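You operate a simulated robot arm through the tools that you are given. There is no shell and no other tool. Be economical: measure what you need, move in short steps, check, and stop when the job is done.

The job below is to be done with a simulated robot arm. You get a single attempt, and the scene is never put back.

Task
Take the wide jar on the long end of the sink worktop and put it away on the pale worktop top. Put the drink carton that expires last from the oak worktop top on the bracket shelf. Fetch the scent tub and set it on the washer top. Put the bottle that says "still" from the oak worktop top on the bench top and the bottle marked "pear juice" on the draining board top. Take the sports bottle and leave it on the bench top. Close the cupboard door. Put one of the drink cans from the shelf no. 2 on top of the clog on the washer top. Take the mister and leave it on the board top. Take the wide funnel on the board top and put it away on the long end of the sink worktop. Lift the green bin lid open. Any order will do. Set down upright: wide jar, drink carton, scent tub, bottle, sports bottle, drink can, mister.

The check looks at the end state, three seconds after you hand in, the way a careful person would. Anything else that was tipped, shoved, dropped, spilled or broken makes it a failure. A push-on lid holds only when it is set on centred and level and pressed home; a screw cap is set on level and turned clockwise until tight.

Robot
A 7-joint arm with a fingered hand on a trunk, on a base that drives. Base frame: it is fixed to the floor where the robot stands at the start and does not move with it; the origin is under the middle of the robot, x ahead of it, y to its left, z up. Lengths are in cm, angles in rad, forces in N, time in s.
Its first joint turns from -2.601 to 2.601 rad. Places, roughly: bench top [240, 250, 80]; board top [-80, 0, 90]; bracket shelf [-30, 200, 100]; clog (25x9x9 cm) [110, -270, 90]; cupboard door [200, 160, 180]; draining board top [150, -50, 90]; drink can [0, -325, 50]; drink carton [175, 50, 100]; glass bottle, small bottle [200, 75, 100]; green bin lid [-30, 180, 60]; long end of the sink worktop [170, -30, 90]; mister [-100, -175, 100]; pale worktop top [-110, -160, 90]; scent tub [225, 50, 125]; sports bottle [200, 100, 100]; washer top [90, -260, 80]; wide funnel (11x10x9 cm) [-80, 0, 90]; wide jar [200, 0, 100]. Payload 3.5 kg.
Tool frame: the origin (TCP) lies between the finger pads and is the grasp point; the fingertips stand 3 cm ahead of it; z points along the fingers, y is the line along which they close. Largest opening 10.4 cm; the body of the gripper starts 3.5 cm behind the TCP. The gripper is a hand of 4 fingers: y runs from the thumb to the fingers, the wrist lies at [-1.5, -11, -18.6] in the tool frame, and closing takes about 1.5 s.
Orientation is that of the tool frame in the base frame, as a unit quaternion [w, x, y, z]. With the fingers straight down and the wrist toward the robot, the tool's x, y and z point along [0, 1, 0], [1, 0, 0] and [0, 0, -1] of the base frame.

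Tools
- The arm moves only by the tool step_arm. Its argument "deltas" is a list of rows, each an object (a shift or turn left out is 0, a gripper value left out holds the last) with "delta_pos": the shift along the tool's x, y, z in units of 20 mm (1.0 is 20 mm), a list of three; "angular": the turn, a rotation vector about the tool's x, y, z in units of 5 degrees (1.0 is 5 degrees), a list of three. In form: [{"delta_pos": [tx, ty, tz], "angular": [ax, ay, az]}, ...]. A call has 1 to 8 rows; each row shifts and turns the commanded pose from where the row before left it, along the tool's axes as they then stand. "hand" is the opening, from 0 (shut) to 1 (fully open), set as the call begins (left out, the last holds). A call with a number of a shift or a turn outside -1 to 1 is refused whole. A row lasts 0.2 s, in which the tool goes at most 5 cm and 0.15 rad; a call with a longer step from one row to the next is refused whole, and so is a gripper value outside its range. A pose out of reach is approached as far as the arm can. The call stops where the force on the tool passes 40 N (or 10 N more than at its start, if that is more) or the arm is blocked; 0.2 s more then pass. The fingers move at their own pace (about 4.5 cm/s each) and stop on an object; they squeeze with about 22 N. The grip force told is the motor's: it shows also when the fingers shut on nothing. Time passes only in rows, and 0.2 s behind the last, so rows that do not move let the fingers close. The reply holds the time, the measured pose of the TCP, the force on the tool along the base axes, the opening and the grip force, in the units named above and with some noise, with the torque about the TCP (base axes, N m) and any sound that the robot's microphone picked up.
- Cameras (640 x 400 px; columns grow to the right, rows downward): "scene" is now at [2.68, 16.78, 130.31]; the picture's right is [-0.03, -1.00, 0.00], its down [-0.83, 0.03, -0.56] and it looks along [0.56, -0.02, -0.83] (base axes); focal length 214 px, centre (320, 200). "wrist" rides on the gripper at [6.1, -9.2, -13] in the tool frame; the picture's right is [-0.81, 0.28, -0.52], its down [-0.53, -0.71, 0.46] and it looks along [-0.24, 0.64, 0.72] (tool axes); focal length 275 px, centre (320, 200). There is no depth. A picture from a camera that has moved, and an enlarged one, comes with that camera's place and axes in the base frame and with its lens.
- camera(camera): a new picture of that camera. The clock stands still meanwhile.
- lift_body(by): slides the trunk up (or, below 0, down) by that many cm; the arm and the scene camera ride with it, the base frame stays. It gives what a move gives, with no picture.
- steer(legs): drives the robot by 1 to 6 legs, each [ahead, left, turn to the left] in cm, cm and rad, along the robot's own axes; the way and the turn of a leg run together, so that a leg with both is an arc; at most 150 cm and 3.142 rad a leg. The arm and the cameras ride along, it lands a little off, and it stops where it bumps. It gives what a move gives.
- move_fingers(index, middle, ring, thumb_bend, thumb_turn): sets how far each is bent, from 0 (flat) to 100 (curled in); at 30 the hand is open as for a grip, at 70 the pads meet at the TCP. One left out holds its place. A second passes; each finger stops where it meets its share of the squeeze, and holds until it gets a number again. A gripper value or a shape takes the hand back. It gives what a move gives, with no picture; readings hold the bend of each and the force on the fingers (four entries, about 0 where the hand has none), thumb and palm. thumb_turn goes from beside the hand (0) to across from the fingers (100), as for a grip.
- preshape(shape): the hand has 4 fingers and takes this shape, open, in about a second: jaw (thumb against the fingers, like two jaws); tri (thumb and two fingers); tip (a fingertip pinch); poke (one finger out to press); point (the index stretched); flat (the hand flat); cup (the hand cupped); fist (a fist). The gripper value then closes the fingers along that shape, each until it touches; the sizes above hold for jaw. It gives what a move gives, with no picture.
- aim_head(pan, tilt): turns the head with the scene camera to pan (to the left, within 2.705 rad either way) and tilt (down, from -0.506 to 1.204), counted from straight ahead of the robot. It gives what a move gives.
- inspect(camera, box): a new picture of the part [left, top, right, bottom] of that camera's present view, enlarged. The clock stands still meanwhile.
- job_done(): hands the job in; it is judged then, once.

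Work in short steps. Places have to be worked out from the pictures, the camera data and where the tool is seen: move nearer, look again, correct. Check each grasp and each placing, and mend what went wrong. You have 525 turns and 288 pictures in all, those below and enlarged ones among them. Open the gripper and draw the arm clear of the work before you hand the job in, unless the task says otherwise; then end with one line.

The tools are called after ">>>" by a JSON object that holds its "fn" and its "kwargs". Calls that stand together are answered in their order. step_arm: Moves the arm, as the interface text tells. Its arguments: {"type":"object","properties":{"deltas":{"type":"array"},"hand":{"type":"number"}},"required":["deltas"]} The other tools are called the same way: lift_body (by) slides the trunk up or down; preshape (shape) gives the hand a shape; move_fingers (index, middle, ring, thumb_bend, thumb_turn) moves the fingers one by one; steer (legs) drives the base; aim_head (pan, tilt) turns the head that bears the scene camera; camera (camera) takes a picture; inspect (camera, box) takes an enlarged picture of a part of a camera's view; job_done () hands the job in.

At the start:

```text
t: 0.0
position: [63.99, 12.85, 123.02]
tool_rot: [0.0, 0.708, 0.707, 0.0]
force: [0.3, -0.3, -0.3]
torque: [0.04, 0.0, -0.04]
opening: 10.38
grip_force: 0.0
shape: jaw
bend: [30.0, 30.0, 30.0, 30.0, 98.0]
finger forces: [0.0, 0.0, 0.1, 0.0, 0.0, 0.1]
trunk travel left (down, up): [-36.4, 34.6]
robot x, y, heading: [0.06, 0.11, -0.0]
head pan, tilt: [-0.031, 0.979]
```

scene: 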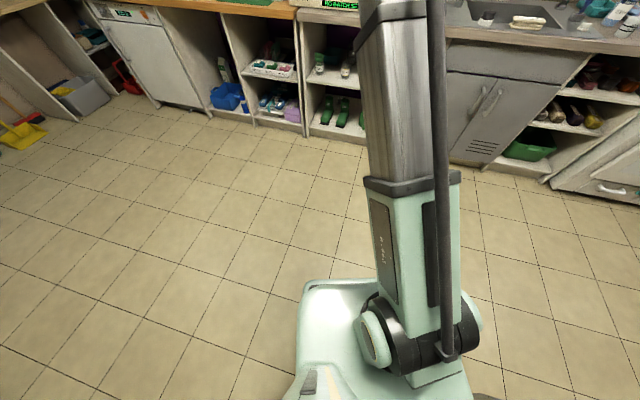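
wrist: 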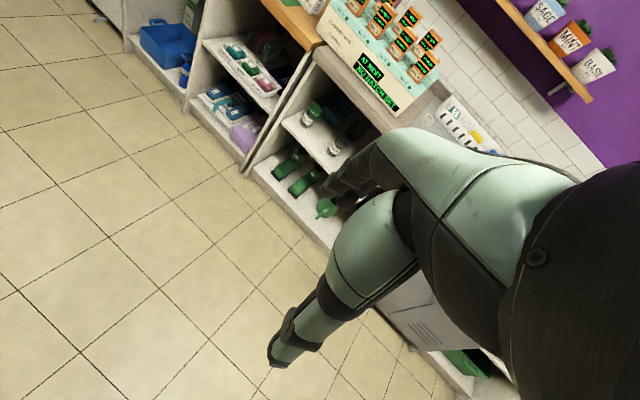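

I begin by surveying the room with the head camera, first ahead with less tilt.

>>> {"fn": "aim_head", "kwargs": {"pan": 0.3, "tilt": 0.3}}

>>> {"fn": "camera", "kwargs": {"camera": "scene"}}

>>> {"fn": "aim_head", "kwargs": {"pan": 1.5, "tilt": 0.3}}

>>> {"fn": "camera", "kwargs": {"camera": "scene"}}

>>> {"fn": "aim_head", "kwargs": {"pan": 2.6, "tilt": 0.3}}

>>> {"fn": "camera", "kwargs": {"camera": "scene"}}

>>> {"fn": "aim_head", "kwargs": {"pan": -0.8, "tilt": 0.3}}

>>> {"fn": "camera", "kwargs": {"camera": "scene"}}

>>> {"fn": "aim_head", "kwargs": {"pan": -2.0, "tilt": 0.3}}

>>> {"fn": "camera", "kwargs": {"camera": "scene"}}

```text
t: 1.1
position: [63.98, 13.03, 123.08]
tool_rot: [-0.001, 0.707, 0.708, 0.0]
force: [-0.6, 0.5, 0.1]
torque: [0.0, 0.01, -0.01]
opening: 10.37
grip_force: 0.0
shape: jaw
bend: [30.0, 30.0, 30.0, 30.0, 98.0]
finger forces: [0.0, 0.1, 0.0, 0.0, 0.1, 0.1]
trunk travel left (down, up): [-36.4, 34.6]
robot x, y, heading: [0.06, 0.08, -0.005]
head pan, tilt: [0.3, 0.3]
```

```text
285 pictures are left
camera scene: at [4.51, 19.76, 136.1], right [0.3, -0.96, 0.0], down [-0.28, -0.09, -0.95], along [0.91, 0.28, -0.3], focal length 214 px, centre (320, 200)
```

scene: 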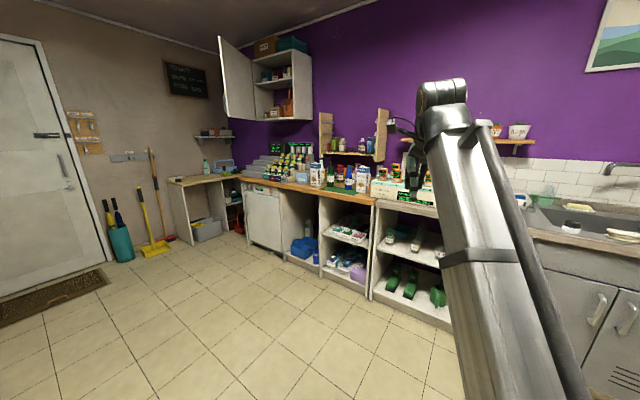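

```text
t: 2.5
position: [64.15, 12.88, 123.08]
tool_rot: [0.0, 0.707, 0.707, 0.0]
force: [-0.2, 0.2, -0.3]
torque: [-0.02, -0.05, 0.01]
opening: 10.4
grip_force: 0.0
shape: jaw
bend: [30.0, 30.0, 30.0, 30.0, 98.0]
finger forces: [0.0, 0.1, 0.0, 0.1, 0.0, 0.0]
trunk travel left (down, up): [-36.4, 34.6]
robot x, y, heading: [0.23, 0.15, -0.002]
head pan, tilt: [1.499, 0.3]
```

```text
284 pictures are left
camera scene: at [-3.74, 26.32, 136.11], right [1.0, -0.07, 0.0], down [-0.02, -0.29, -0.96], along [0.07, 0.95, -0.3], focal length 214 px, centre (320, 200)
```

scene: 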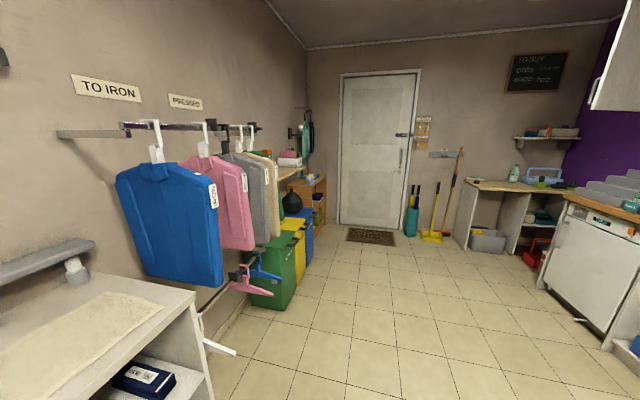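

```text
t: 3.8
position: [64.09, 12.88, 123.08]
tool_rot: [0.0, 0.707, 0.707, 0.0]
force: [0.1, 0.7, -0.2]
torque: [0.01, -0.03, 0.02]
opening: 10.36
grip_force: 0.0
shape: jaw
bend: [30.0, 30.0, 30.0, 30.0, 98.0]
finger forces: [0.0, 0.1, 0.1, 0.1, 0.1, 0.1]
trunk travel left (down, up): [-36.4, 34.6]
robot x, y, heading: [0.24, 0.04, 0.001]
head pan, tilt: [2.601, 0.3]
```

```text
283 pictures are left
camera scene: at [-12.41, 21.82, 136.11], right [0.52, 0.86, 0.0], down [0.25, -0.15, -0.96], along [-0.82, 0.49, -0.3], focal length 214 px, centre (320, 200)
```

scene: 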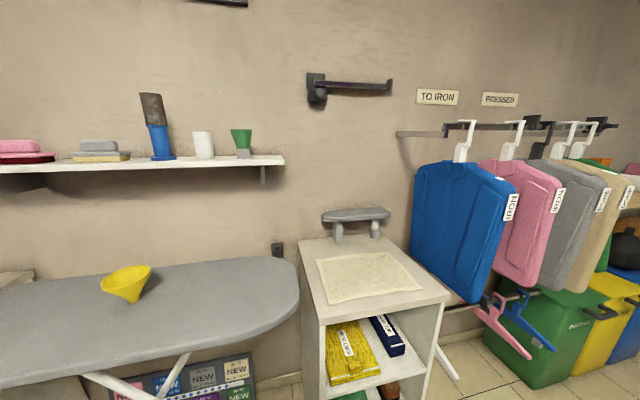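

```text
t: 6.7
position: [64.04, 12.92, 123.13]
tool_rot: [0.0, 0.707, 0.707, 0.001]
force: [0.7, 0.5, 0.9]
torque: [0.01, 0.0, -0.01]
opening: 10.35
grip_force: 0.2
shape: jaw
bend: [30.0, 30.0, 30.0, 30.0, 98.0]
finger forces: [0.1, 0.0, 0.1, 0.1, 0.0, 0.0]
trunk travel left (down, up): [-36.4, 34.6]
robot x, y, heading: [0.1, -0.06, -0.005]
head pan, tilt: [-0.799, 0.3]
```

```text
282 pictures are left
camera scene: at [2.1, 10.31, 136.11], right [-0.72, -0.7, 0.0], down [-0.21, 0.21, -0.96], along [0.67, -0.68, -0.3], focal length 214 px, centre (320, 200)
```

scene: 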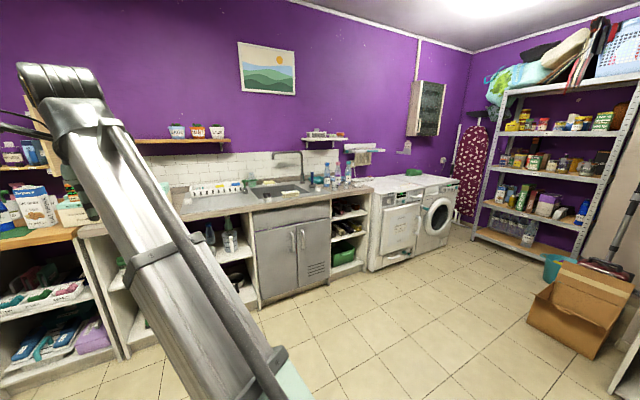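

```text
t: 8.1
position: [63.95, 12.92, 123.23]
tool_rot: [-0.001, 0.708, 0.707, 0.0]
force: [-0.4, 0.5, -0.5]
torque: [0.0, 0.01, -0.01]
opening: 10.38
grip_force: 0.0
shape: jaw
bend: [30.0, 30.0, 30.0, 30.0, 98.0]
finger forces: [0.0, 0.0, 0.1, 0.1, 0.0, 0.1]
trunk travel left (down, up): [-36.4, 34.6]
robot x, y, heading: [-0.25, 0.19, -0.003]
head pan, tilt: [-2.0, 0.3]
```

```text
281 pictures are left
camera scene: at [-8.29, 8.51, 136.11], right [-0.91, 0.42, 0.0], down [0.12, 0.27, -0.96], along [-0.4, -0.87, -0.3], focal length 214 px, centre (320, 200)
```

scene: 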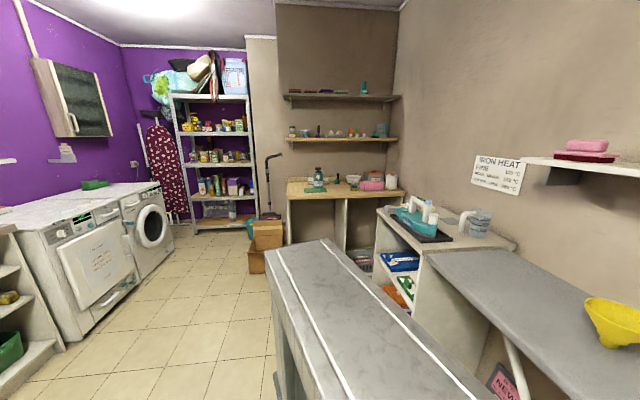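

Let me zoom in on the oak worktop area and the others.

>>> {"fn": "aim_head", "kwargs": {"pan": 0.3, "tilt": 0.3}}

>>> {"fn": "inspect", "kwargs": {"camera": "scene", "box": [240, 120, 400, 220]}}

>>> {"fn": "inspect", "kwargs": {"camera": "scene", "box": [160, 20, 320, 120]}}

>>> {"fn": "inspect", "kwargs": {"camera": "scene", "box": [150, 120, 310, 220]}}

```text
t: 10.2
position: [63.93, 12.99, 123.04]
tool_rot: [0.0, 0.707, 0.707, -0.001]
force: [-0.1, 0.0, 0.1]
torque: [0.03, 0.01, -0.01]
opening: 10.37
grip_force: 0.1
shape: jaw
bend: [30.0, 30.0, 30.0, 30.0, 98.0]
finger forces: [0.0, 0.0, 0.1, 0.0, 0.0, 0.0]
trunk travel left (down, up): [-36.4, 34.6]
robot x, y, heading: [-0.09, -0.3, -0.003]
head pan, tilt: [0.3, 0.3]
```

```text
4.00 times, centred on (320, 170) of scene
camera zoom: at [4.51, 19.76, 136.11], right [0.3, -0.96, 0.0], down [-0.28, -0.09, -0.96], along [0.91, 0.28, -0.3], focal length 858 px, centre (320, 320)
```

zoom: 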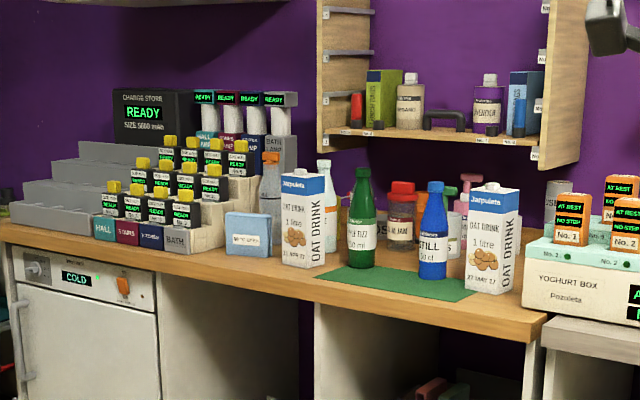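

```text
4.00 times, centred on (240, 70) of scene
camera zoom: at [4.51, 19.76, 136.11], right [0.3, -0.96, 0.0], down [-0.28, -0.09, -0.96], along [0.91, 0.28, -0.3], focal length 858 px, centre (640, 720)
```

zoom: 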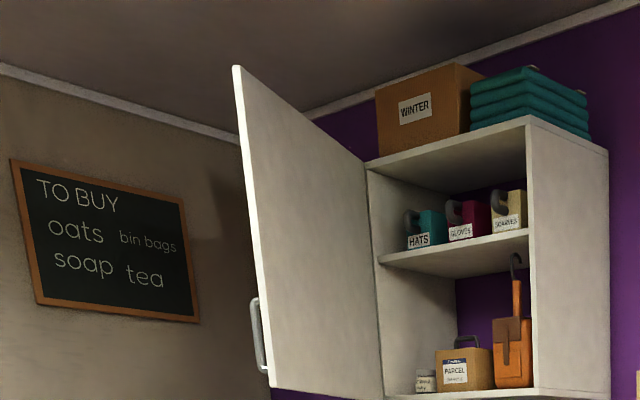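

```text
4.00 times, centred on (230, 170) of scene
camera zoom: at [4.51, 19.76, 136.11], right [0.3, -0.96, 0.0], down [-0.28, -0.09, -0.96], along [0.91, 0.28, -0.3], focal length 858 px, centre (680, 320)
```

zoom: 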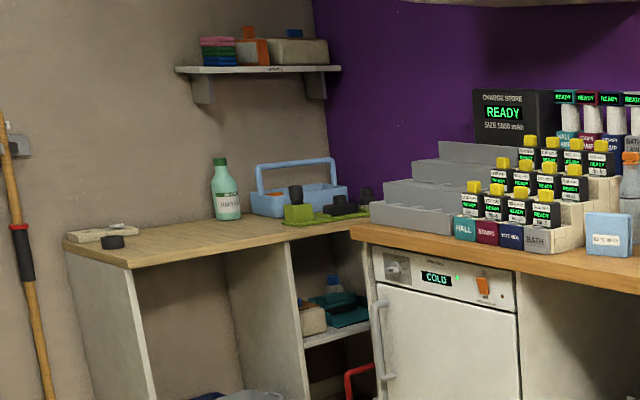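

The oak counter is ahead-left; I drive closer (about x=60, y=60) for reading labels.

>>> {"fn": "steer", "kwargs": {"legs": [[50, 60, 0]]}}

>>> {"fn": "aim_head", "kwargs": {"pan": 0.2, "tilt": 0.35}}

>>> {"fn": "camera", "kwargs": {"camera": "scene"}}

```text
t: 14.3
position: [113.1, 72.93, 123.1]
tool_rot: [0.0, 0.703, 0.711, 0.0]
force: [-0.5, 0.3, -0.2]
torque: [0.03, 0.01, 0.0]
opening: 10.35
grip_force: 0.1
shape: jaw
bend: [30.0, 30.0, 30.0, 30.0, 98.0]
finger forces: [0.0, 0.0, 0.1, 0.0, 0.0, 0.1]
trunk travel left (down, up): [-36.4, 34.6]
robot x, y, heading: [49.2, 59.2, 0.01]
head pan, tilt: [0.3, 0.3]
```

```text
t: 15.0
position: [113.12, 72.9, 123.08]
tool_rot: [0.0, 0.703, 0.711, 0.0]
force: [0.2, 0.0, 0.2]
torque: [0.0, 0.01, 0.01]
opening: 10.41
grip_force: 0.1
shape: jaw
bend: [30.0, 30.0, 30.0, 30.0, 98.0]
finger forces: [0.0, 0.1, 0.0, 0.1, 0.1, 0.0]
trunk travel left (down, up): [-36.4, 34.6]
robot x, y, heading: [49.07, 59.63, 0.011]
head pan, tilt: [0.201, 0.351]
```

```text
277 pictures are left
camera scene: at [53.82, 78.31, 135.64], right [0.21, -0.98, 0.0], down [-0.34, -0.07, -0.94], along [0.92, 0.2, -0.34], focal length 214 px, centre (320, 200)
```

scene: 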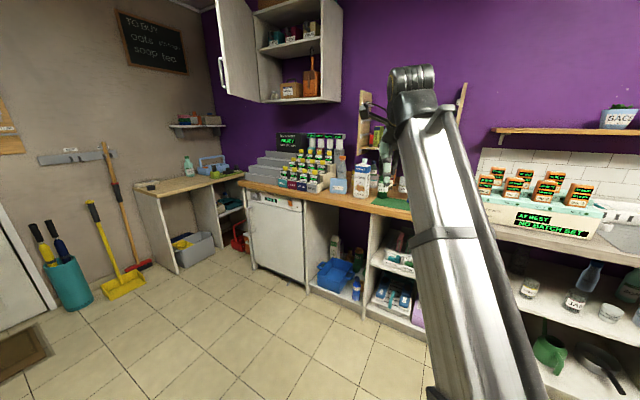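

The arm hides the middle; use the wrist camera, which looks ahead and down.

>>> {"fn": "camera", "kwargs": {"camera": "wrist"}}

>>> {"fn": "aim_head", "kwargs": {"pan": -0.5, "tilt": 0.35}}

>>> {"fn": "camera", "kwargs": {"camera": "scene"}}

```text
276 pictures are left
camera wrist: at [104.0, 78.95, 136.12], right [0.28, -0.81, 0.52], down [-0.71, -0.54, -0.46], along [0.65, -0.24, -0.72], focal length 275 px, centre (320, 200)
```

wrist: 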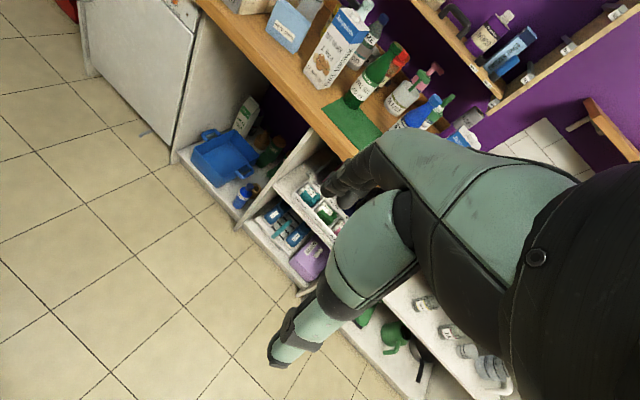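

```text
t: 16.1
position: [113.15, 72.97, 123.02]
tool_rot: [0.0, 0.704, 0.71, 0.0]
force: [0.4, 0.6, -0.6]
torque: [-0.01, -0.01, 0.01]
opening: 10.37
grip_force: 0.0
shape: jaw
bend: [30.0, 30.0, 30.0, 30.0, 98.0]
finger forces: [0.1, 0.0, 0.0, 0.0, 0.0, 0.0]
trunk travel left (down, up): [-36.4, 34.6]
robot x, y, heading: [49.53, 59.89, 0.008]
head pan, tilt: [-0.499, 0.351]
```

```text
275 pictures are left
camera scene: at [52.94, 71.99, 135.64], right [-0.47, -0.88, 0.0], down [-0.3, 0.16, -0.94], along [0.83, -0.44, -0.34], focal length 214 px, centre (320, 200)
```

scene: 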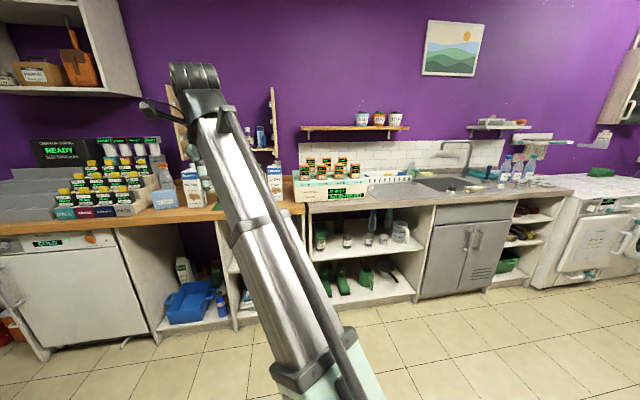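

Raise the trunk and drive closer so the wrist camera overlooks the oak worktop.

>>> {"fn": "lift_body", "kwargs": {"by": 15}}

>>> {"fn": "steer", "kwargs": {"legs": [[25, 0, 0]]}}

>>> {"fn": "camera", "kwargs": {"camera": "wrist"}}

>>> {"fn": "aim_head", "kwargs": {"pan": 0.35, "tilt": 0.45}}

>>> {"fn": "camera", "kwargs": {"camera": "scene"}}

```text
t: 17.8
position: [113.22, 72.99, 138.11]
tool_rot: [0.0, 0.703, 0.711, 0.0]
force: [0.3, -0.1, -0.7]
torque: [0.02, 0.03, 0.0]
opening: 10.38
grip_force: 0.1
shape: jaw
bend: [30.0, 30.0, 30.0, 30.0, 98.0]
finger forces: [0.0, 0.0, 0.1, 0.0, 0.2, 0.0]
trunk travel left (down, up): [-51.4, 19.6]
robot x, y, heading: [49.28, 59.68, 0.01]
head pan, tilt: [-0.499, 0.351]
```

```text
t: 19.6
position: [138.16, 73.14, 138.05]
tool_rot: [0.0, 0.704, 0.71, 0.0]
force: [0.2, 0.0, 0.0]
torque: [-0.01, 0.01, -0.01]
opening: 10.36
grip_force: 0.1
shape: jaw
bend: [30.0, 30.0, 30.0, 30.0, 98.0]
finger forces: [0.0, 0.0, 0.0, 0.1, 0.0, 0.1]
trunk travel left (down, up): [-51.4, 19.6]
robot x, y, heading: [74.42, 59.63, 0.009]
head pan, tilt: [-0.499, 0.351]
```

```text
274 pictures are left
camera wrist: at [128.97, 79.16, 151.1], right [0.28, -0.81, 0.52], down [-0.71, -0.54, -0.46], along [0.65, -0.24, -0.72], focal length 275 px, centre (320, 200)
```

wrist: 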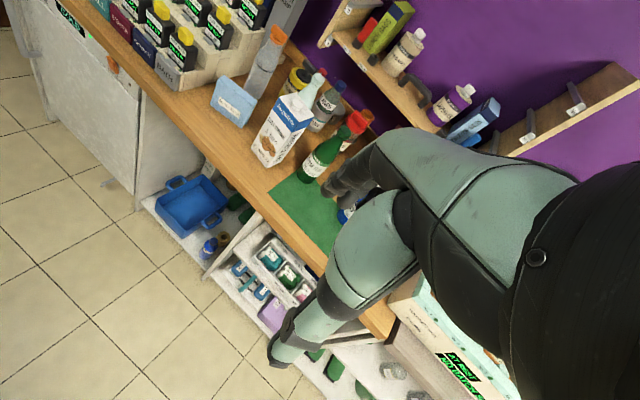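

```text
t: 20.8
position: [138.11, 73.16, 138.11]
tool_rot: [0.0, 0.704, 0.71, 0.0]
force: [0.0, 0.7, -0.3]
torque: [0.0, 0.0, -0.01]
opening: 10.4
grip_force: 0.1
shape: jaw
bend: [30.0, 30.0, 30.0, 30.0, 98.0]
finger forces: [0.0, 0.0, 0.1, 0.1, 0.0, 0.0]
trunk travel left (down, up): [-51.4, 19.6]
robot x, y, heading: [74.35, 59.74, 0.008]
head pan, tilt: [0.351, 0.45]
```

```text
273 pictures are left
camera scene: at [78.22, 79.84, 149.72], right [0.35, -0.94, 0.0], down [-0.41, -0.15, -0.9], along [0.84, 0.32, -0.44], focal length 214 px, centre (320, 200)
```

scene: 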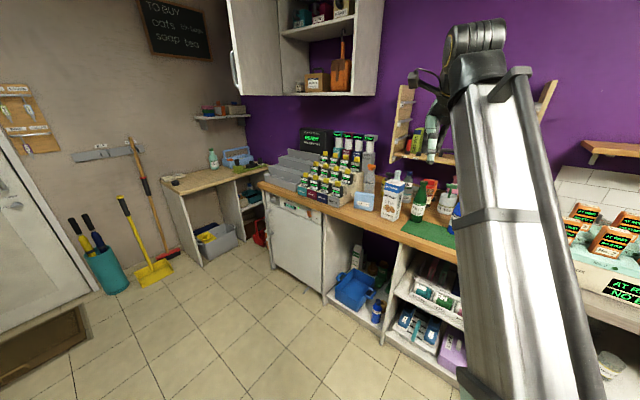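

Shift right 45 cm to see the right-hand carton and the bottles to the left of the arm.

>>> {"fn": "steer", "kwargs": {"legs": [[0, -50, 0]]}}

>>> {"fn": "camera", "kwargs": {"camera": "wrist"}}

>>> {"fn": "inspect", "kwargs": {"camera": "scene", "box": [200, 100, 440, 250]}}

```text
t: 23.7
position: [138.66, 24.29, 138.05]
tool_rot: [0.0, 0.703, 0.711, 0.0]
force: [-0.6, -0.2, 0.1]
torque: [-0.04, 0.0, 0.01]
opening: 10.41
grip_force: 0.0
shape: jaw
bend: [30.0, 30.0, 30.0, 30.0, 98.0]
finger forces: [0.0, 0.0, 0.0, 0.0, 0.1, 0.0]
trunk travel left (down, up): [-51.4, 19.6]
robot x, y, heading: [74.81, 10.58, 0.011]
head pan, tilt: [0.351, 0.45]
```

```text
272 pictures are left
camera wrist: at [129.38, 30.2, 151.12], right [0.28, -0.81, 0.52], down [-0.71, -0.54, -0.46], along [0.65, -0.24, -0.72], focal length 275 px, centre (320, 200)
```

wrist: 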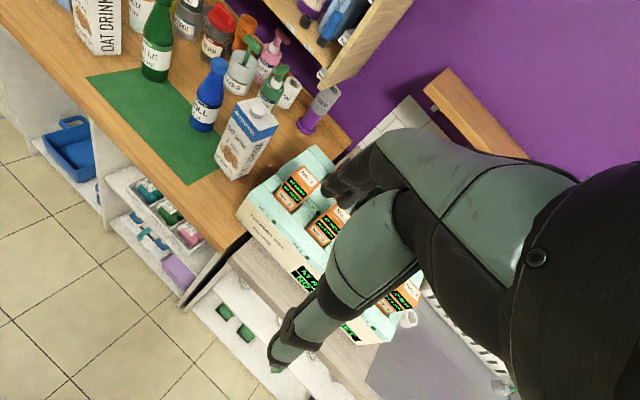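

```text
2.67 times, centred on (320, 175) of scene
camera zoom: at [78.68, 30.82, 149.72], right [0.35, -0.94, 0.0], down [-0.41, -0.15, -0.9], along [0.84, 0.32, -0.44], focal length 572 px, centre (320, 267)
```

zoom: 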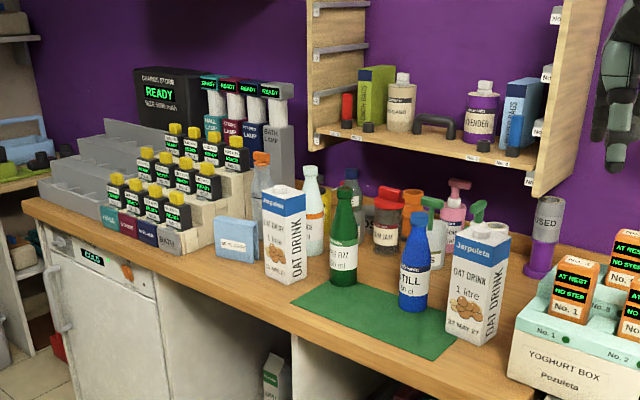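

Zoom closely on cartons and bottles.

>>> {"fn": "inspect", "kwargs": {"camera": "scene", "box": [285, 160, 365, 210]}}

>>> {"fn": "inspect", "kwargs": {"camera": "scene", "box": [325, 165, 405, 235]}}

>>> {"fn": "inspect", "kwargs": {"camera": "scene", "box": [315, 110, 415, 175]}}

>>> {"fn": "inspect", "kwargs": {"camera": "wrist", "box": [60, 0, 220, 100]}}

>>> {"fn": "inspect", "kwargs": {"camera": "wrist", "box": [180, 0, 340, 180]}}

```text
8.00 times, centred on (325, 185) of scene
camera zoom: at [78.68, 30.82, 149.72], right [0.35, -0.94, 0.0], down [-0.41, -0.15, -0.9], along [0.84, 0.32, -0.44], focal length 1716 px, centre (280, 320)
```

zoom: 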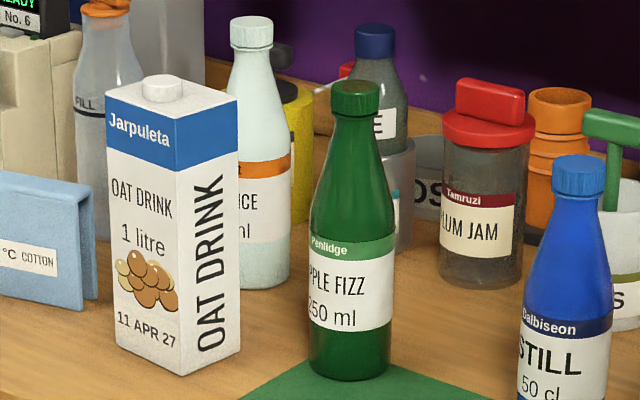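

```text
5.71 times, centred on (365, 200) of scene
camera zoom: at [78.68, 30.82, 149.72], right [0.35, -0.94, 0.0], down [-0.41, -0.15, -0.9], along [0.84, 0.32, -0.44], focal length 1226 px, centre (63, 200)
```

zoom: 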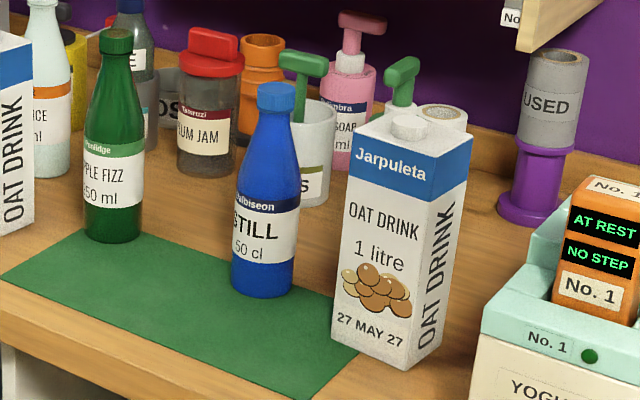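

```text
6.15 times, centred on (365, 142) of scene
camera zoom: at [78.68, 30.82, 149.72], right [0.35, -0.94, 0.0], down [-0.41, -0.15, -0.9], along [0.84, 0.32, -0.44], focal length 1320 px, centre (43, 554)
```

zoom: 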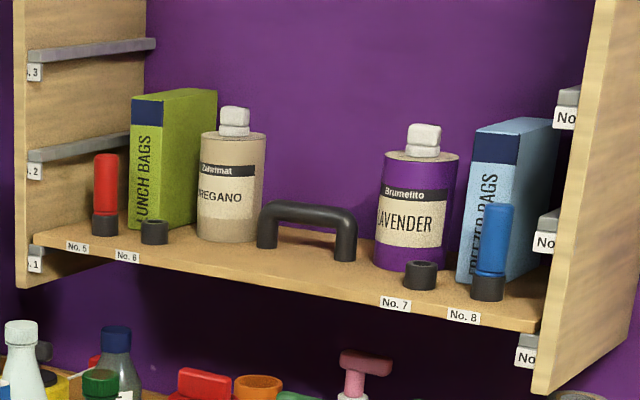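

```text
4.00 times, centred on (140, 50) of wrist
camera zoom: at [129.38, 30.2, 151.12], right [0.28, -0.81, 0.52], down [-0.71, -0.54, -0.46], along [0.65, -0.24, -0.72], focal length 1101 px, centre (1040, 800)
```

zoom: 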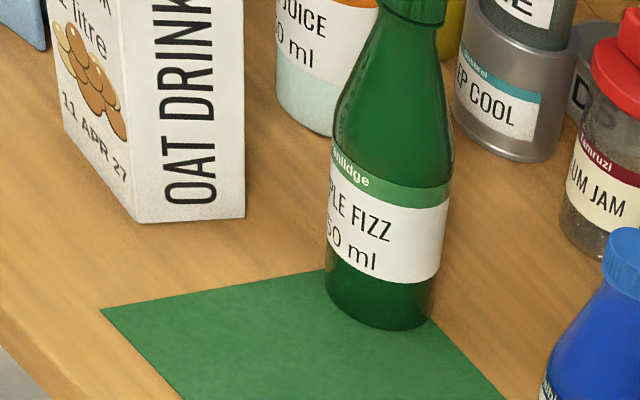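

```text
2.22 times, centred on (260, 90) of wrist
camera zoom: at [129.38, 30.2, 151.12], right [0.28, -0.81, 0.52], down [-0.71, -0.54, -0.46], along [0.65, -0.24, -0.72], focal length 612 px, centre (453, 444)
```

zoom: 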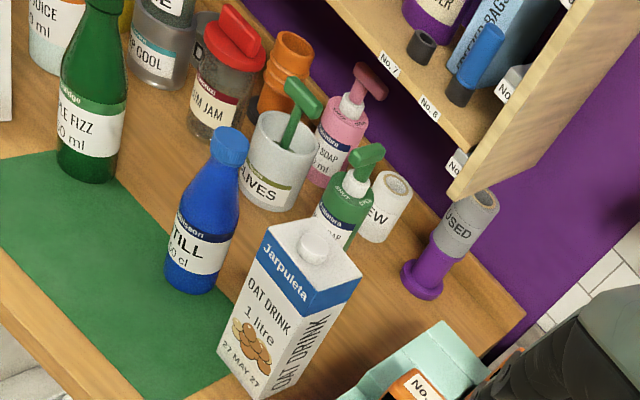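

Cartons read 11 APR 27 (left) and 27 MAY 27 (right). I move left and nearer to read the rear bottles.

>>> {"fn": "steer", "kwargs": {"legs": [[15, 40, 0]]}}

>>> {"fn": "camera", "kwargs": {"camera": "wrist"}}

>>> {"fn": "inspect", "kwargs": {"camera": "scene", "box": [200, 100, 440, 250]}}

```text
t: 26.3
position: [152.83, 64.77, 138.16]
tool_rot: [0.0, 0.702, 0.712, 0.0]
force: [-0.4, -0.1, 0.8]
torque: [-0.01, 0.0, -0.03]
opening: 10.38
grip_force: 0.1
shape: jaw
bend: [30.0, 30.0, 30.0, 30.0, 98.0]
finger forces: [0.0, 0.1, 0.0, 0.1, 0.1, 0.0]
trunk travel left (down, up): [-51.4, 19.6]
robot x, y, heading: [89.44, 50.63, 0.011]
head pan, tilt: [0.351, 0.45]
```

```text
265 pictures are left
camera wrist: at [143.67, 70.73, 151.11], right [0.29, -0.81, 0.52], down [-0.71, -0.54, -0.46], along [0.65, -0.23, -0.72], focal length 275 px, centre (320, 200)
```

wrist: 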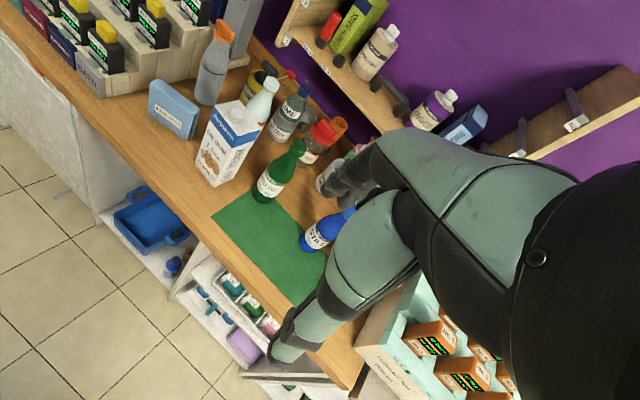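

```text
2.67 times, centred on (320, 175) of scene
camera zoom: at [92.97, 71.16, 149.71], right [0.36, -0.93, 0.0], down [-0.41, -0.16, -0.9], along [0.84, 0.32, -0.44], focal length 572 px, centre (320, 267)
```

zoom: 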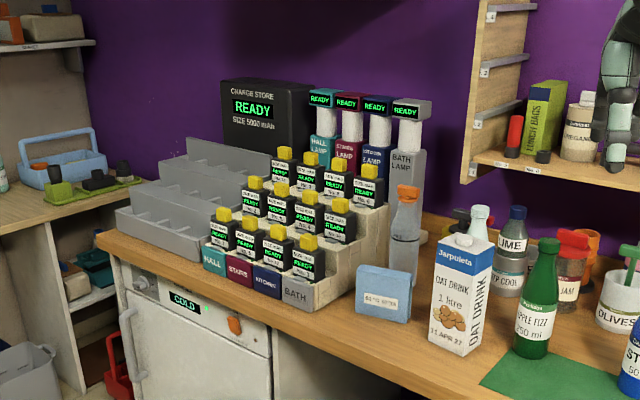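

>>> {"fn": "inspect", "kwargs": {"camera": "wrist", "box": [150, 10, 360, 210]}}

>>> {"fn": "inspect", "kwargs": {"camera": "scene", "box": [330, 160, 430, 230]}}

```text
2.00 times, centred on (255, 110) of wrist
camera zoom: at [143.67, 70.73, 151.11], right [0.29, -0.81, 0.52], down [-0.71, -0.54, -0.46], along [0.65, -0.23, -0.72], focal length 551 px, centre (450, 380)
```

zoom: 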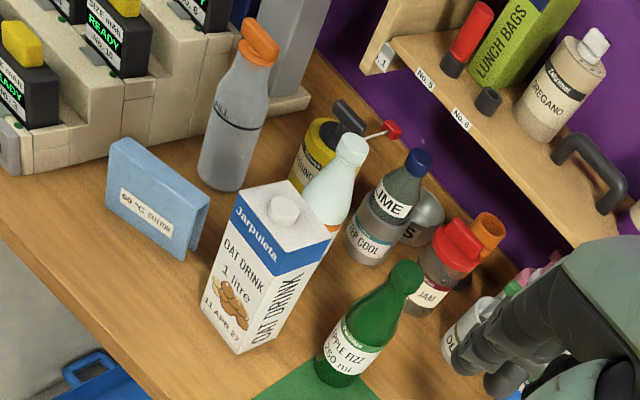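

```text
5.71 times, centred on (380, 195) of scene
camera zoom: at [92.97, 71.16, 149.71], right [0.36, -0.93, 0.0], down [-0.41, -0.16, -0.9], along [0.84, 0.32, -0.44], focal length 1226 px, centre (-23, 229)
```

zoom: 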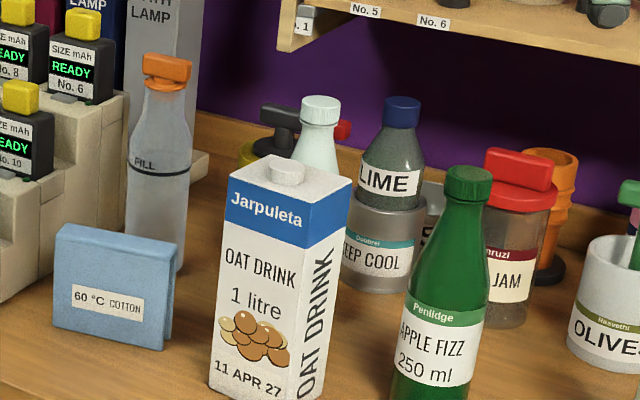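

The sports bottle is the clear one with the orange cap near (205,94); STILL near (182,48). I drive to hover just short of the STILL bottle.

>>> {"fn": "steer", "kwargs": {"legs": [[20, -17, -0.011]]}}

>>> {"fn": "camera", "kwargs": {"camera": "wrist"}}

```text
t: 28.2
position: [173.23, 46.95, 138.03]
tool_rot: [0.0, 0.705, 0.709, 0.0]
force: [-0.1, -0.4, 0.4]
torque: [-0.01, -0.01, -0.03]
opening: 10.35
grip_force: 0.0
shape: jaw
bend: [30.0, 30.0, 30.0, 30.0, 98.0]
finger forces: [0.0, 0.1, 0.0, 0.0, 0.0, 0.0]
trunk travel left (down, up): [-51.4, 19.6]
robot x, y, heading: [109.1, 33.4, -0.001]
head pan, tilt: [0.351, 0.45]
```

```text
261 pictures are left
camera wrist: at [164.08, 53.03, 151.11], right [0.28, -0.81, 0.52], down [-0.71, -0.54, -0.46], along [0.65, -0.24, -0.72], focal length 275 px, centre (320, 200)
```

wrist: 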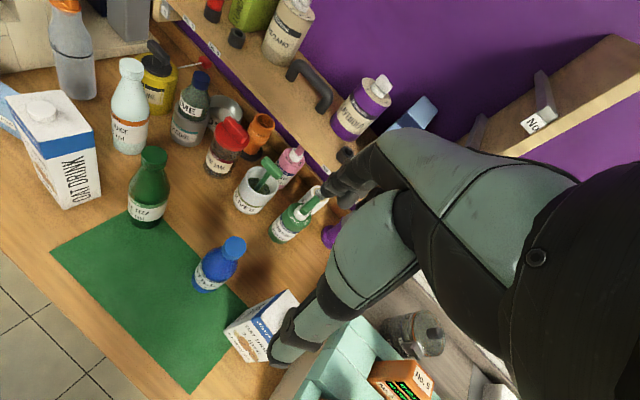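

STILL is at about (183.3, 49), cap top z≈111. Drive 10 ahead, 2 left, then check before lowering.

>>> {"fn": "steer", "kwargs": {"legs": [[10, 2, 0]]}}

>>> {"fn": "lift_body", "kwargs": {"by": -18}}

>>> {"fn": "camera", "kwargs": {"camera": "wrist"}}

```text
t: 29.4
position: [183.3, 49.07, 138.07]
tool_rot: [-0.001, 0.705, 0.709, 0.0]
force: [0.2, 0.5, -0.3]
torque: [0.0, 0.02, -0.01]
opening: 10.39
grip_force: 0.1
shape: jaw
bend: [30.0, 30.0, 30.0, 30.0, 98.0]
finger forces: [0.1, 0.0, 0.1, 0.1, 0.0, 0.1]
trunk travel left (down, up): [-51.4, 19.6]
robot x, y, heading: [118.95, 35.91, 0.007]
head pan, tilt: [0.351, 0.45]
```

```text
t: 31.4
position: [183.35, 49.06, 120.06]
tool_rot: [-0.001, 0.706, 0.709, 0.001]
force: [0.0, -0.4, 0.3]
torque: [0.03, -0.05, -0.01]
opening: 10.37
grip_force: 0.1
shape: jaw
bend: [30.0, 30.0, 30.0, 30.0, 98.0]
finger forces: [0.0, 0.0, 0.0, 0.1, 0.0, 0.0]
trunk travel left (down, up): [-33.4, 37.6]
robot x, y, heading: [119.31, 35.83, 0.002]
head pan, tilt: [0.351, 0.45]
```

```text
260 pictures are left
camera wrist: at [174.08, 55.09, 133.12], right [0.28, -0.81, 0.52], down [-0.71, -0.54, -0.46], along [0.65, -0.24, -0.72], focal length 275 px, centre (320, 200)
```

wrist: 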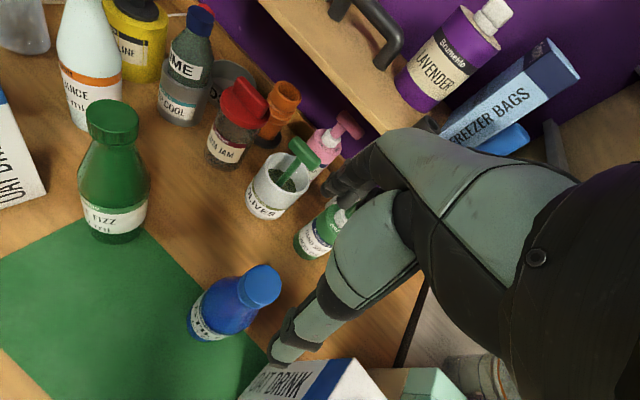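

Cap lies almost under the TCP. Lower 11.5 cm.

>>> {"fn": "step_arm", "kwargs": {"deltas": [{"delta_pos": [0, -0.2, 1]}, {"delta_pos": [0, 0, 1]}, {"delta_pos": [0, 0, 1]}, {"delta_pos": [0, 0, 1]}, {"delta_pos": [0, 0, 1]}, {"delta_pos": [0, 0, 0.75]}]}}

>>> {"fn": "camera", "kwargs": {"camera": "wrist"}}

```text
t: 32.8
position: [182.91, 49.11, 108.43]
tool_rot: [0.0, 0.705, 0.709, 0.0]
force: [-1.3, -0.4, -0.5]
torque: [0.02, 0.02, 0.0]
opening: 10.36
grip_force: 0.0
shape: jaw
bend: [30.0, 30.0, 30.0, 30.0, 98.0]
finger forces: [0.0, 0.1, 0.0, 0.0, 0.0, 0.0]
trunk travel left (down, up): [-33.4, 37.6]
robot x, y, heading: [119.56, 35.52, 0.008]
head pan, tilt: [0.351, 0.45]
```

```text
259 pictures are left
camera wrist: at [173.74, 55.17, 121.53], right [0.28, -0.81, 0.52], down [-0.71, -0.54, -0.46], along [0.65, -0.24, -0.72], focal length 275 px, centre (320, 200)
```

wrist: 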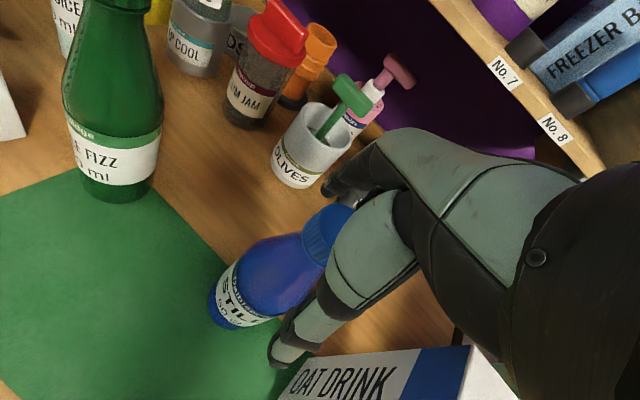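

Cap sits right at the grasp point; lower 1 cm more and close.

>>> {"fn": "step_arm", "kwargs": {"deltas": [{"delta_pos": [0, 0, 0.4]}]}}

>>> {"fn": "step_arm", "kwargs": {"deltas": [{}, {}, {}, {}, {}, {}, {}, {}], "hand": 0}}

>>> {"fn": "camera", "kwargs": {"camera": "wrist"}}

```text
t: 33.2
position: [182.97, 49.14, 107.65]
tool_rot: [0.0, 0.705, 0.709, 0.001]
force: [-0.5, 0.8, -1.2]
torque: [-0.01, 0.01, -0.03]
opening: 10.41
grip_force: 0.1
shape: jaw
bend: [30.0, 30.0, 30.0, 30.0, 98.0]
finger forces: [0.1, 0.1, 0.0, 0.0, 0.0, 0.0]
trunk travel left (down, up): [-33.4, 37.6]
robot x, y, heading: [119.53, 35.75, 0.003]
head pan, tilt: [0.351, 0.45]
```

```text
t: 35.0
position: [182.84, 49.18, 107.61]
tool_rot: [0.0, 0.704, 0.71, 0.001]
force: [0.0, -0.3, 2.6]
torque: [-0.03, -0.05, -0.02]
opening: 3.29
grip_force: 21.4
shape: jaw
bend: [74.0, 58.0, 61.0, 73.0, 100.0]
finger forces: [11.3, 6.4, 0.1, 0.0, 17.6, 0.0]
trunk travel left (down, up): [-33.4, 37.6]
robot x, y, heading: [119.09, 36.02, 0.008]
head pan, tilt: [0.351, 0.45]
```

```text
258 pictures are left
camera wrist: at [173.76, 55.17, 120.74], right [0.28, -0.81, 0.52], down [-0.71, -0.54, -0.46], along [0.65, -0.24, -0.72], focal length 275 px, centre (320, 200)
```

wrist: 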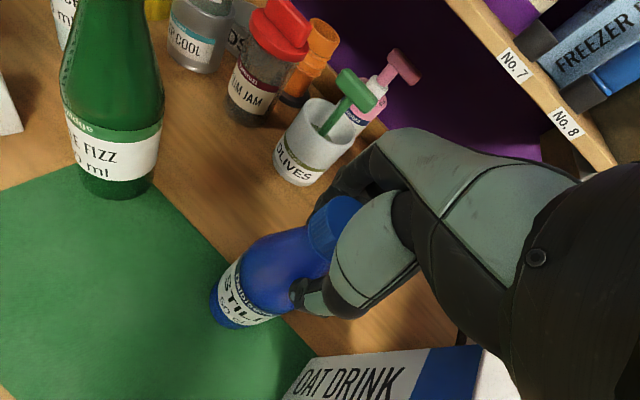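

Gripped. Lift with the trunk.

>>> {"fn": "lift_body", "kwargs": {"by": 18}}

>>> {"fn": "camera", "kwargs": {"camera": "wrist"}}

```text
t: 37.0
position: [183.0, 49.22, 125.63]
tool_rot: [0.0, 0.705, 0.709, -0.001]
force: [1.4, -0.8, -5.1]
torque: [0.0, 0.01, 0.0]
opening: 3.22
grip_force: 22.0
shape: jaw
bend: [74.0, 58.0, 61.0, 73.0, 100.0]
finger forces: [10.9, 5.8, 0.0, 0.0, 15.7, 0.1]
trunk travel left (down, up): [-51.4, 19.6]
robot x, y, heading: [119.32, 35.97, 0.004]
head pan, tilt: [0.351, 0.45]
```

```text
257 pictures are left
camera wrist: at [173.82, 55.2, 138.68], right [0.28, -0.81, 0.52], down [-0.71, -0.54, -0.45], along [0.65, -0.24, -0.73], focal length 275 px, centre (320, 200)
```

wrist: 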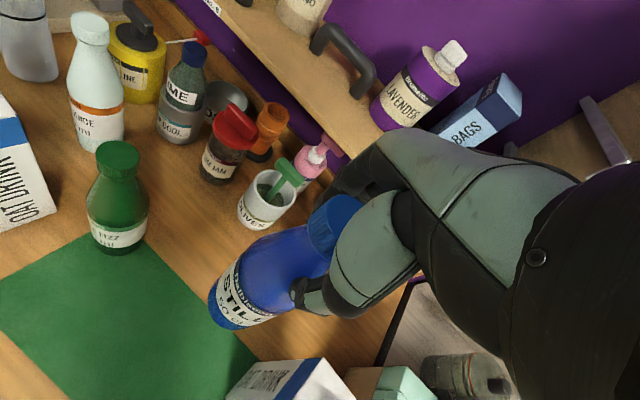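

Back away from the counter and drive toward the bench, then look.

>>> {"fn": "steer", "kwargs": {"legs": [[-40, 0, 0], [10, 90, 0], [0, 0, 1.0]]}}

>>> {"fn": "aim_head", "kwargs": {"pan": 0.0, "tilt": 0.45}}

>>> {"fn": "camera", "kwargs": {"camera": "scene"}}

>>> {"fn": "camera", "kwargs": {"camera": "wrist"}}

```text
t: 46.4
position: [113.02, 187.52, 125.58]
tool_rot: [0.0, 0.281, 0.96, 0.0]
force: [-0.1, 0.3, -5.1]
torque: [-0.03, 0.04, 0.03]
opening: 3.17
grip_force: 21.6
shape: jaw
bend: [74.0, 58.0, 61.0, 74.0, 100.0]
finger forces: [10.7, 6.0, 0.1, 0.1, 15.2, 0.0]
trunk travel left (down, up): [-51.4, 19.6]
robot x, y, heading: [89.4, 126.46, 0.999]
head pan, tilt: [0.351, 0.45]
```

```text
t: 47.2
position: [112.93, 187.42, 125.63]
tool_rot: [0.0, 0.281, 0.96, -0.001]
force: [0.8, -0.3, -4.7]
torque: [0.0, -0.04, -0.03]
opening: 3.17
grip_force: 21.4
shape: jaw
bend: [74.0, 58.0, 61.0, 74.0, 100.0]
finger forces: [10.8, 5.9, 0.1, 0.0, 15.1, 0.0]
trunk travel left (down, up): [-51.4, 19.6]
robot x, y, heading: [89.53, 126.76, 1.0]
head pan, tilt: [0.0, 0.45]
```

```text
256 pictures are left
camera scene: at [77.89, 139.92, 149.71], right [0.84, -0.54, 0.0], down [-0.23, -0.37, -0.9], along [0.48, 0.76, -0.44], focal length 214 px, centre (320, 200)
```

scene: 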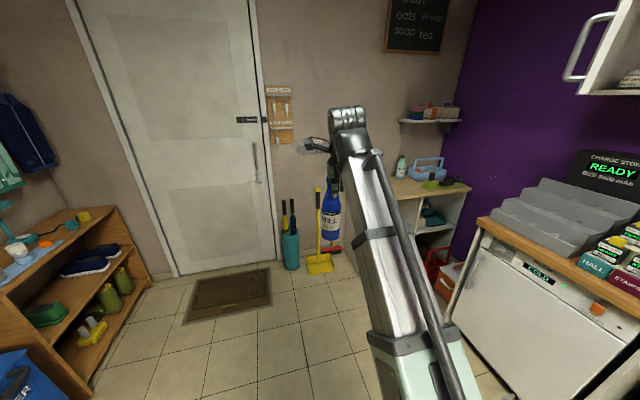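

```text
255 pictures are left
camera wrist: at [102.96, 183.04, 138.69], right [0.83, -0.2, 0.52], down [0.06, -0.89, -0.45], along [0.55, 0.41, -0.73], focal length 275 px, centre (320, 200)
```

wrist: 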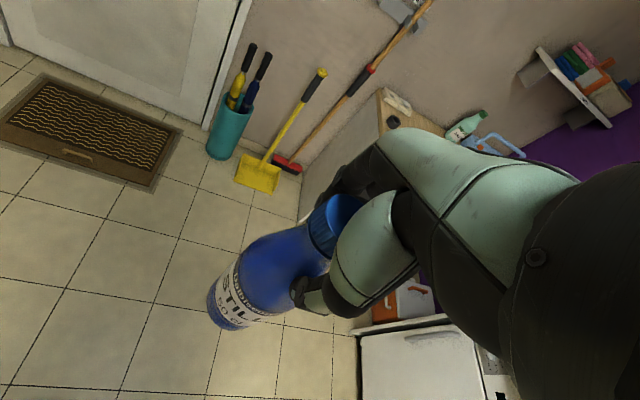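

The room is skewed about -0.2 rad to my frame; the bench is right of the arm. Drive closer and face it.

>>> {"fn": "steer", "kwargs": {"legs": [[70, -20, 0], [0, 0, -0.3]]}}

>>> {"fn": "aim_head", "kwargs": {"pan": -0.1, "tilt": 0.6}}

>>> {"fn": "camera", "kwargs": {"camera": "scene"}}

>>> {"fn": "camera", "kwargs": {"camera": "wrist"}}

```text
t: 52.2
position: [184.24, 225.25, 125.54]
tool_rot: [0.0, 0.422, 0.907, -0.001]
force: [-1.2, 0.0, -5.2]
torque: [0.01, -0.04, 0.0]
opening: 3.12
grip_force: 21.7
shape: jaw
bend: [74.0, 58.0, 61.0, 74.0, 100.0]
finger forces: [10.4, 6.5, 0.0, 0.0, 14.8, 0.0]
trunk travel left (down, up): [-51.4, 19.6]
robot x, y, heading: [144.1, 174.1, 0.696]
head pan, tilt: [0.0, 0.45]
```

```text
t: 52.9
position: [184.18, 225.2, 125.65]
tool_rot: [0.0, 0.422, 0.907, 0.0]
force: [0.1, 0.4, -4.9]
torque: [-0.05, -0.01, 0.0]
opening: 3.12
grip_force: 21.8
shape: jaw
bend: [74.0, 58.0, 61.0, 74.0, 100.0]
finger forces: [10.5, 6.4, 0.0, 0.0, 14.8, 0.0]
trunk travel left (down, up): [-51.4, 19.6]
robot x, y, heading: [143.99, 174.24, 0.696]
head pan, tilt: [-0.099, 0.6]
```

```text
254 pictures are left
camera scene: at [136.78, 189.32, 148.36], right [0.56, -0.83, 0.0], down [-0.47, -0.32, -0.83], along [0.68, 0.47, -0.56], focal length 214 px, centre (320, 200)
```

scene: 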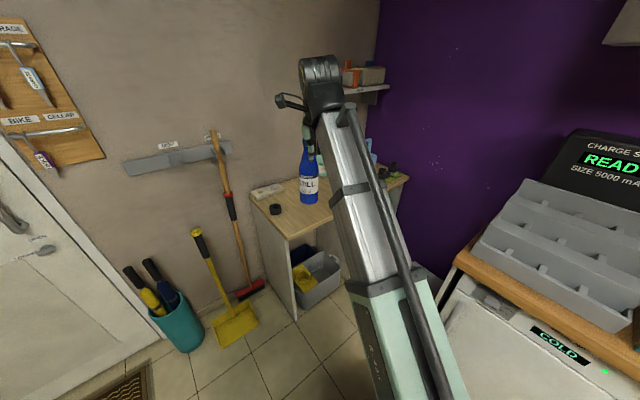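

```text
253 pictures are left
camera wrist: at [173.28, 223.94, 138.68], right [0.73, -0.44, 0.52], down [-0.2, -0.87, -0.45], along [0.65, 0.23, -0.73], focal length 275 px, centre (320, 200)
```

wrist: 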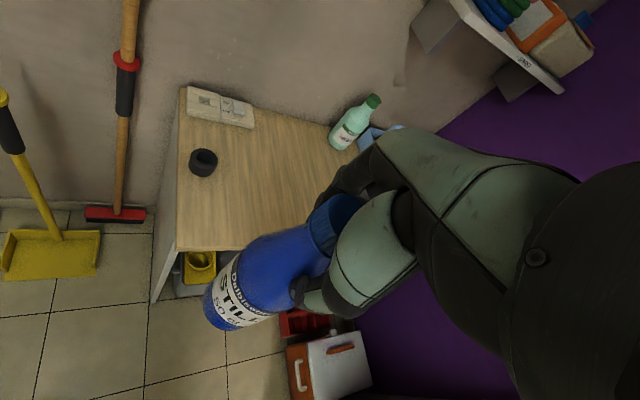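

Bench front-left corner ≈(186,240). I aim to set STILL near (216,254): drive 25 ahead, then extend.

>>> {"fn": "steer", "kwargs": {"legs": [[25, 2, 0]]}}

>>> {"fn": "step_arm", "kwargs": {"deltas": [{"delta_pos": [0, 1, 0]}, {"delta_pos": [0, 1, 0]}, {"delta_pos": [0, 1, 0]}, {"delta_pos": [0, 1, 0]}, {"delta_pos": [0, 1, 0]}, {"delta_pos": [0, 1, 0]}, {"delta_pos": [0, 1, 0]}, {"delta_pos": [0, 1, 0]}]}}

>>> {"fn": "camera", "kwargs": {"camera": "wrist"}}

>>> {"fn": "camera", "kwargs": {"camera": "scene"}}

```text
t: 54.7
position: [201.84, 242.86, 125.6]
tool_rot: [0.0, 0.421, 0.907, -0.001]
force: [0.2, 0.3, -6.1]
torque: [0.03, -0.03, -0.01]
opening: 3.12
grip_force: 21.4
shape: jaw
bend: [74.0, 58.0, 61.0, 74.0, 100.0]
finger forces: [10.8, 6.2, 0.1, 0.1, 14.8, 0.1]
trunk travel left (down, up): [-51.4, 19.6]
robot x, y, heading: [161.73, 191.73, 0.701]
head pan, tilt: [-0.099, 0.6]
```

```text
t: 56.5
position: [214.15, 253.18, 125.81]
tool_rot: [0.0, 0.421, 0.907, -0.001]
force: [-0.5, -0.7, -4.2]
torque: [-0.01, -0.01, -0.03]
opening: 3.11
grip_force: 21.9
shape: jaw
bend: [74.0, 58.0, 61.0, 74.0, 100.0]
finger forces: [10.8, 6.0, 0.0, 0.0, 14.8, 0.0]
trunk travel left (down, up): [-51.4, 19.6]
robot x, y, heading: [161.42, 191.45, 0.702]
head pan, tilt: [-0.099, 0.6]
```

```text
252 pictures are left
camera wrist: at [203.25, 251.94, 138.8], right [0.73, -0.44, 0.52], down [-0.2, -0.87, -0.45], along [0.65, 0.23, -0.73], focal length 275 px, centre (320, 200)
```

wrist: 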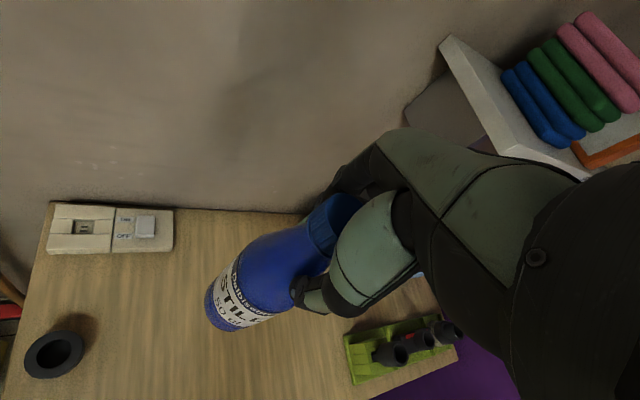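

```text
251 pictures are left
camera scene: at [154.52, 206.85, 148.36], right [0.57, -0.82, 0.0], down [-0.47, -0.32, -0.82], along [0.68, 0.47, -0.57], focal length 214 px, centre (320, 200)
```

scene: 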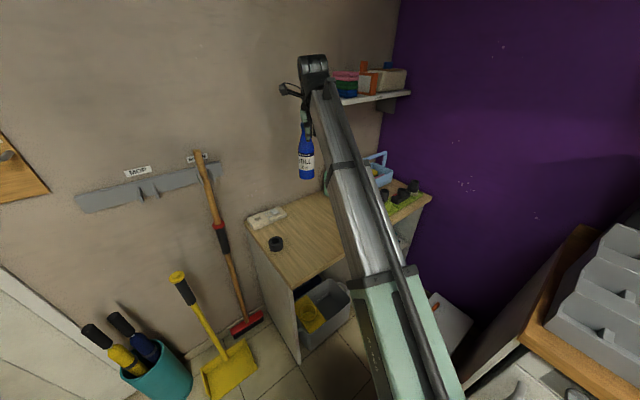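

Spot is clear. Lower with the trunk most of the way, then step slowly until contact.

>>> {"fn": "lift_body", "kwargs": {"by": -23}}

>>> {"fn": "camera", "kwargs": {"camera": "wrist"}}

```text
t: 58.9
position: [214.21, 253.04, 102.72]
tool_rot: [-0.001, 0.421, 0.907, -0.001]
force: [0.6, 0.5, -5.0]
torque: [-0.02, -0.03, 0.03]
opening: 3.13
grip_force: 21.9
shape: jaw
bend: [74.0, 58.0, 61.0, 74.0, 100.0]
finger forces: [10.5, 5.8, 0.1, 0.1, 14.8, 0.1]
trunk travel left (down, up): [-28.4, 42.6]
robot x, y, heading: [161.66, 191.65, 0.699]
head pan, tilt: [-0.099, 0.6]
```

```text
250 pictures are left
camera wrist: at [203.21, 251.9, 115.8], right [0.73, -0.44, 0.52], down [-0.2, -0.87, -0.45], along [0.65, 0.23, -0.73], focal length 275 px, centre (320, 200)
```

wrist: 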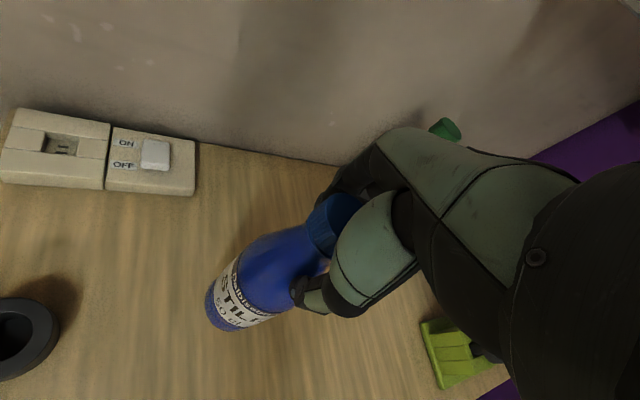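

>>> {"fn": "step_arm", "kwargs": {"deltas": [{"delta_pos": [0, 0, 0.4]}, {"delta_pos": [0, 0, 0.4]}, {"delta_pos": [0, 0, 0.3]}, {"delta_pos": [0, 0, 0.3]}, {"delta_pos": [0, 0, 0.3]}, {"delta_pos": [0, 0, 0.3]}]}}

```text
t: 60.3
position: [214.08, 253.15, 98.71]
tool_rot: [-0.001, 0.422, 0.907, -0.001]
force: [-0.8, -0.1, -5.3]
torque: [0.0, -0.08, 0.04]
opening: 3.11
grip_force: 21.6
shape: jaw
bend: [74.0, 59.0, 61.0, 74.0, 100.0]
finger forces: [10.6, 5.9, 0.1, 0.0, 14.8, 0.0]
trunk travel left (down, up): [-28.4, 42.6]
robot x, y, heading: [161.14, 191.48, 0.699]
head pan, tilt: [-0.099, 0.6]
```

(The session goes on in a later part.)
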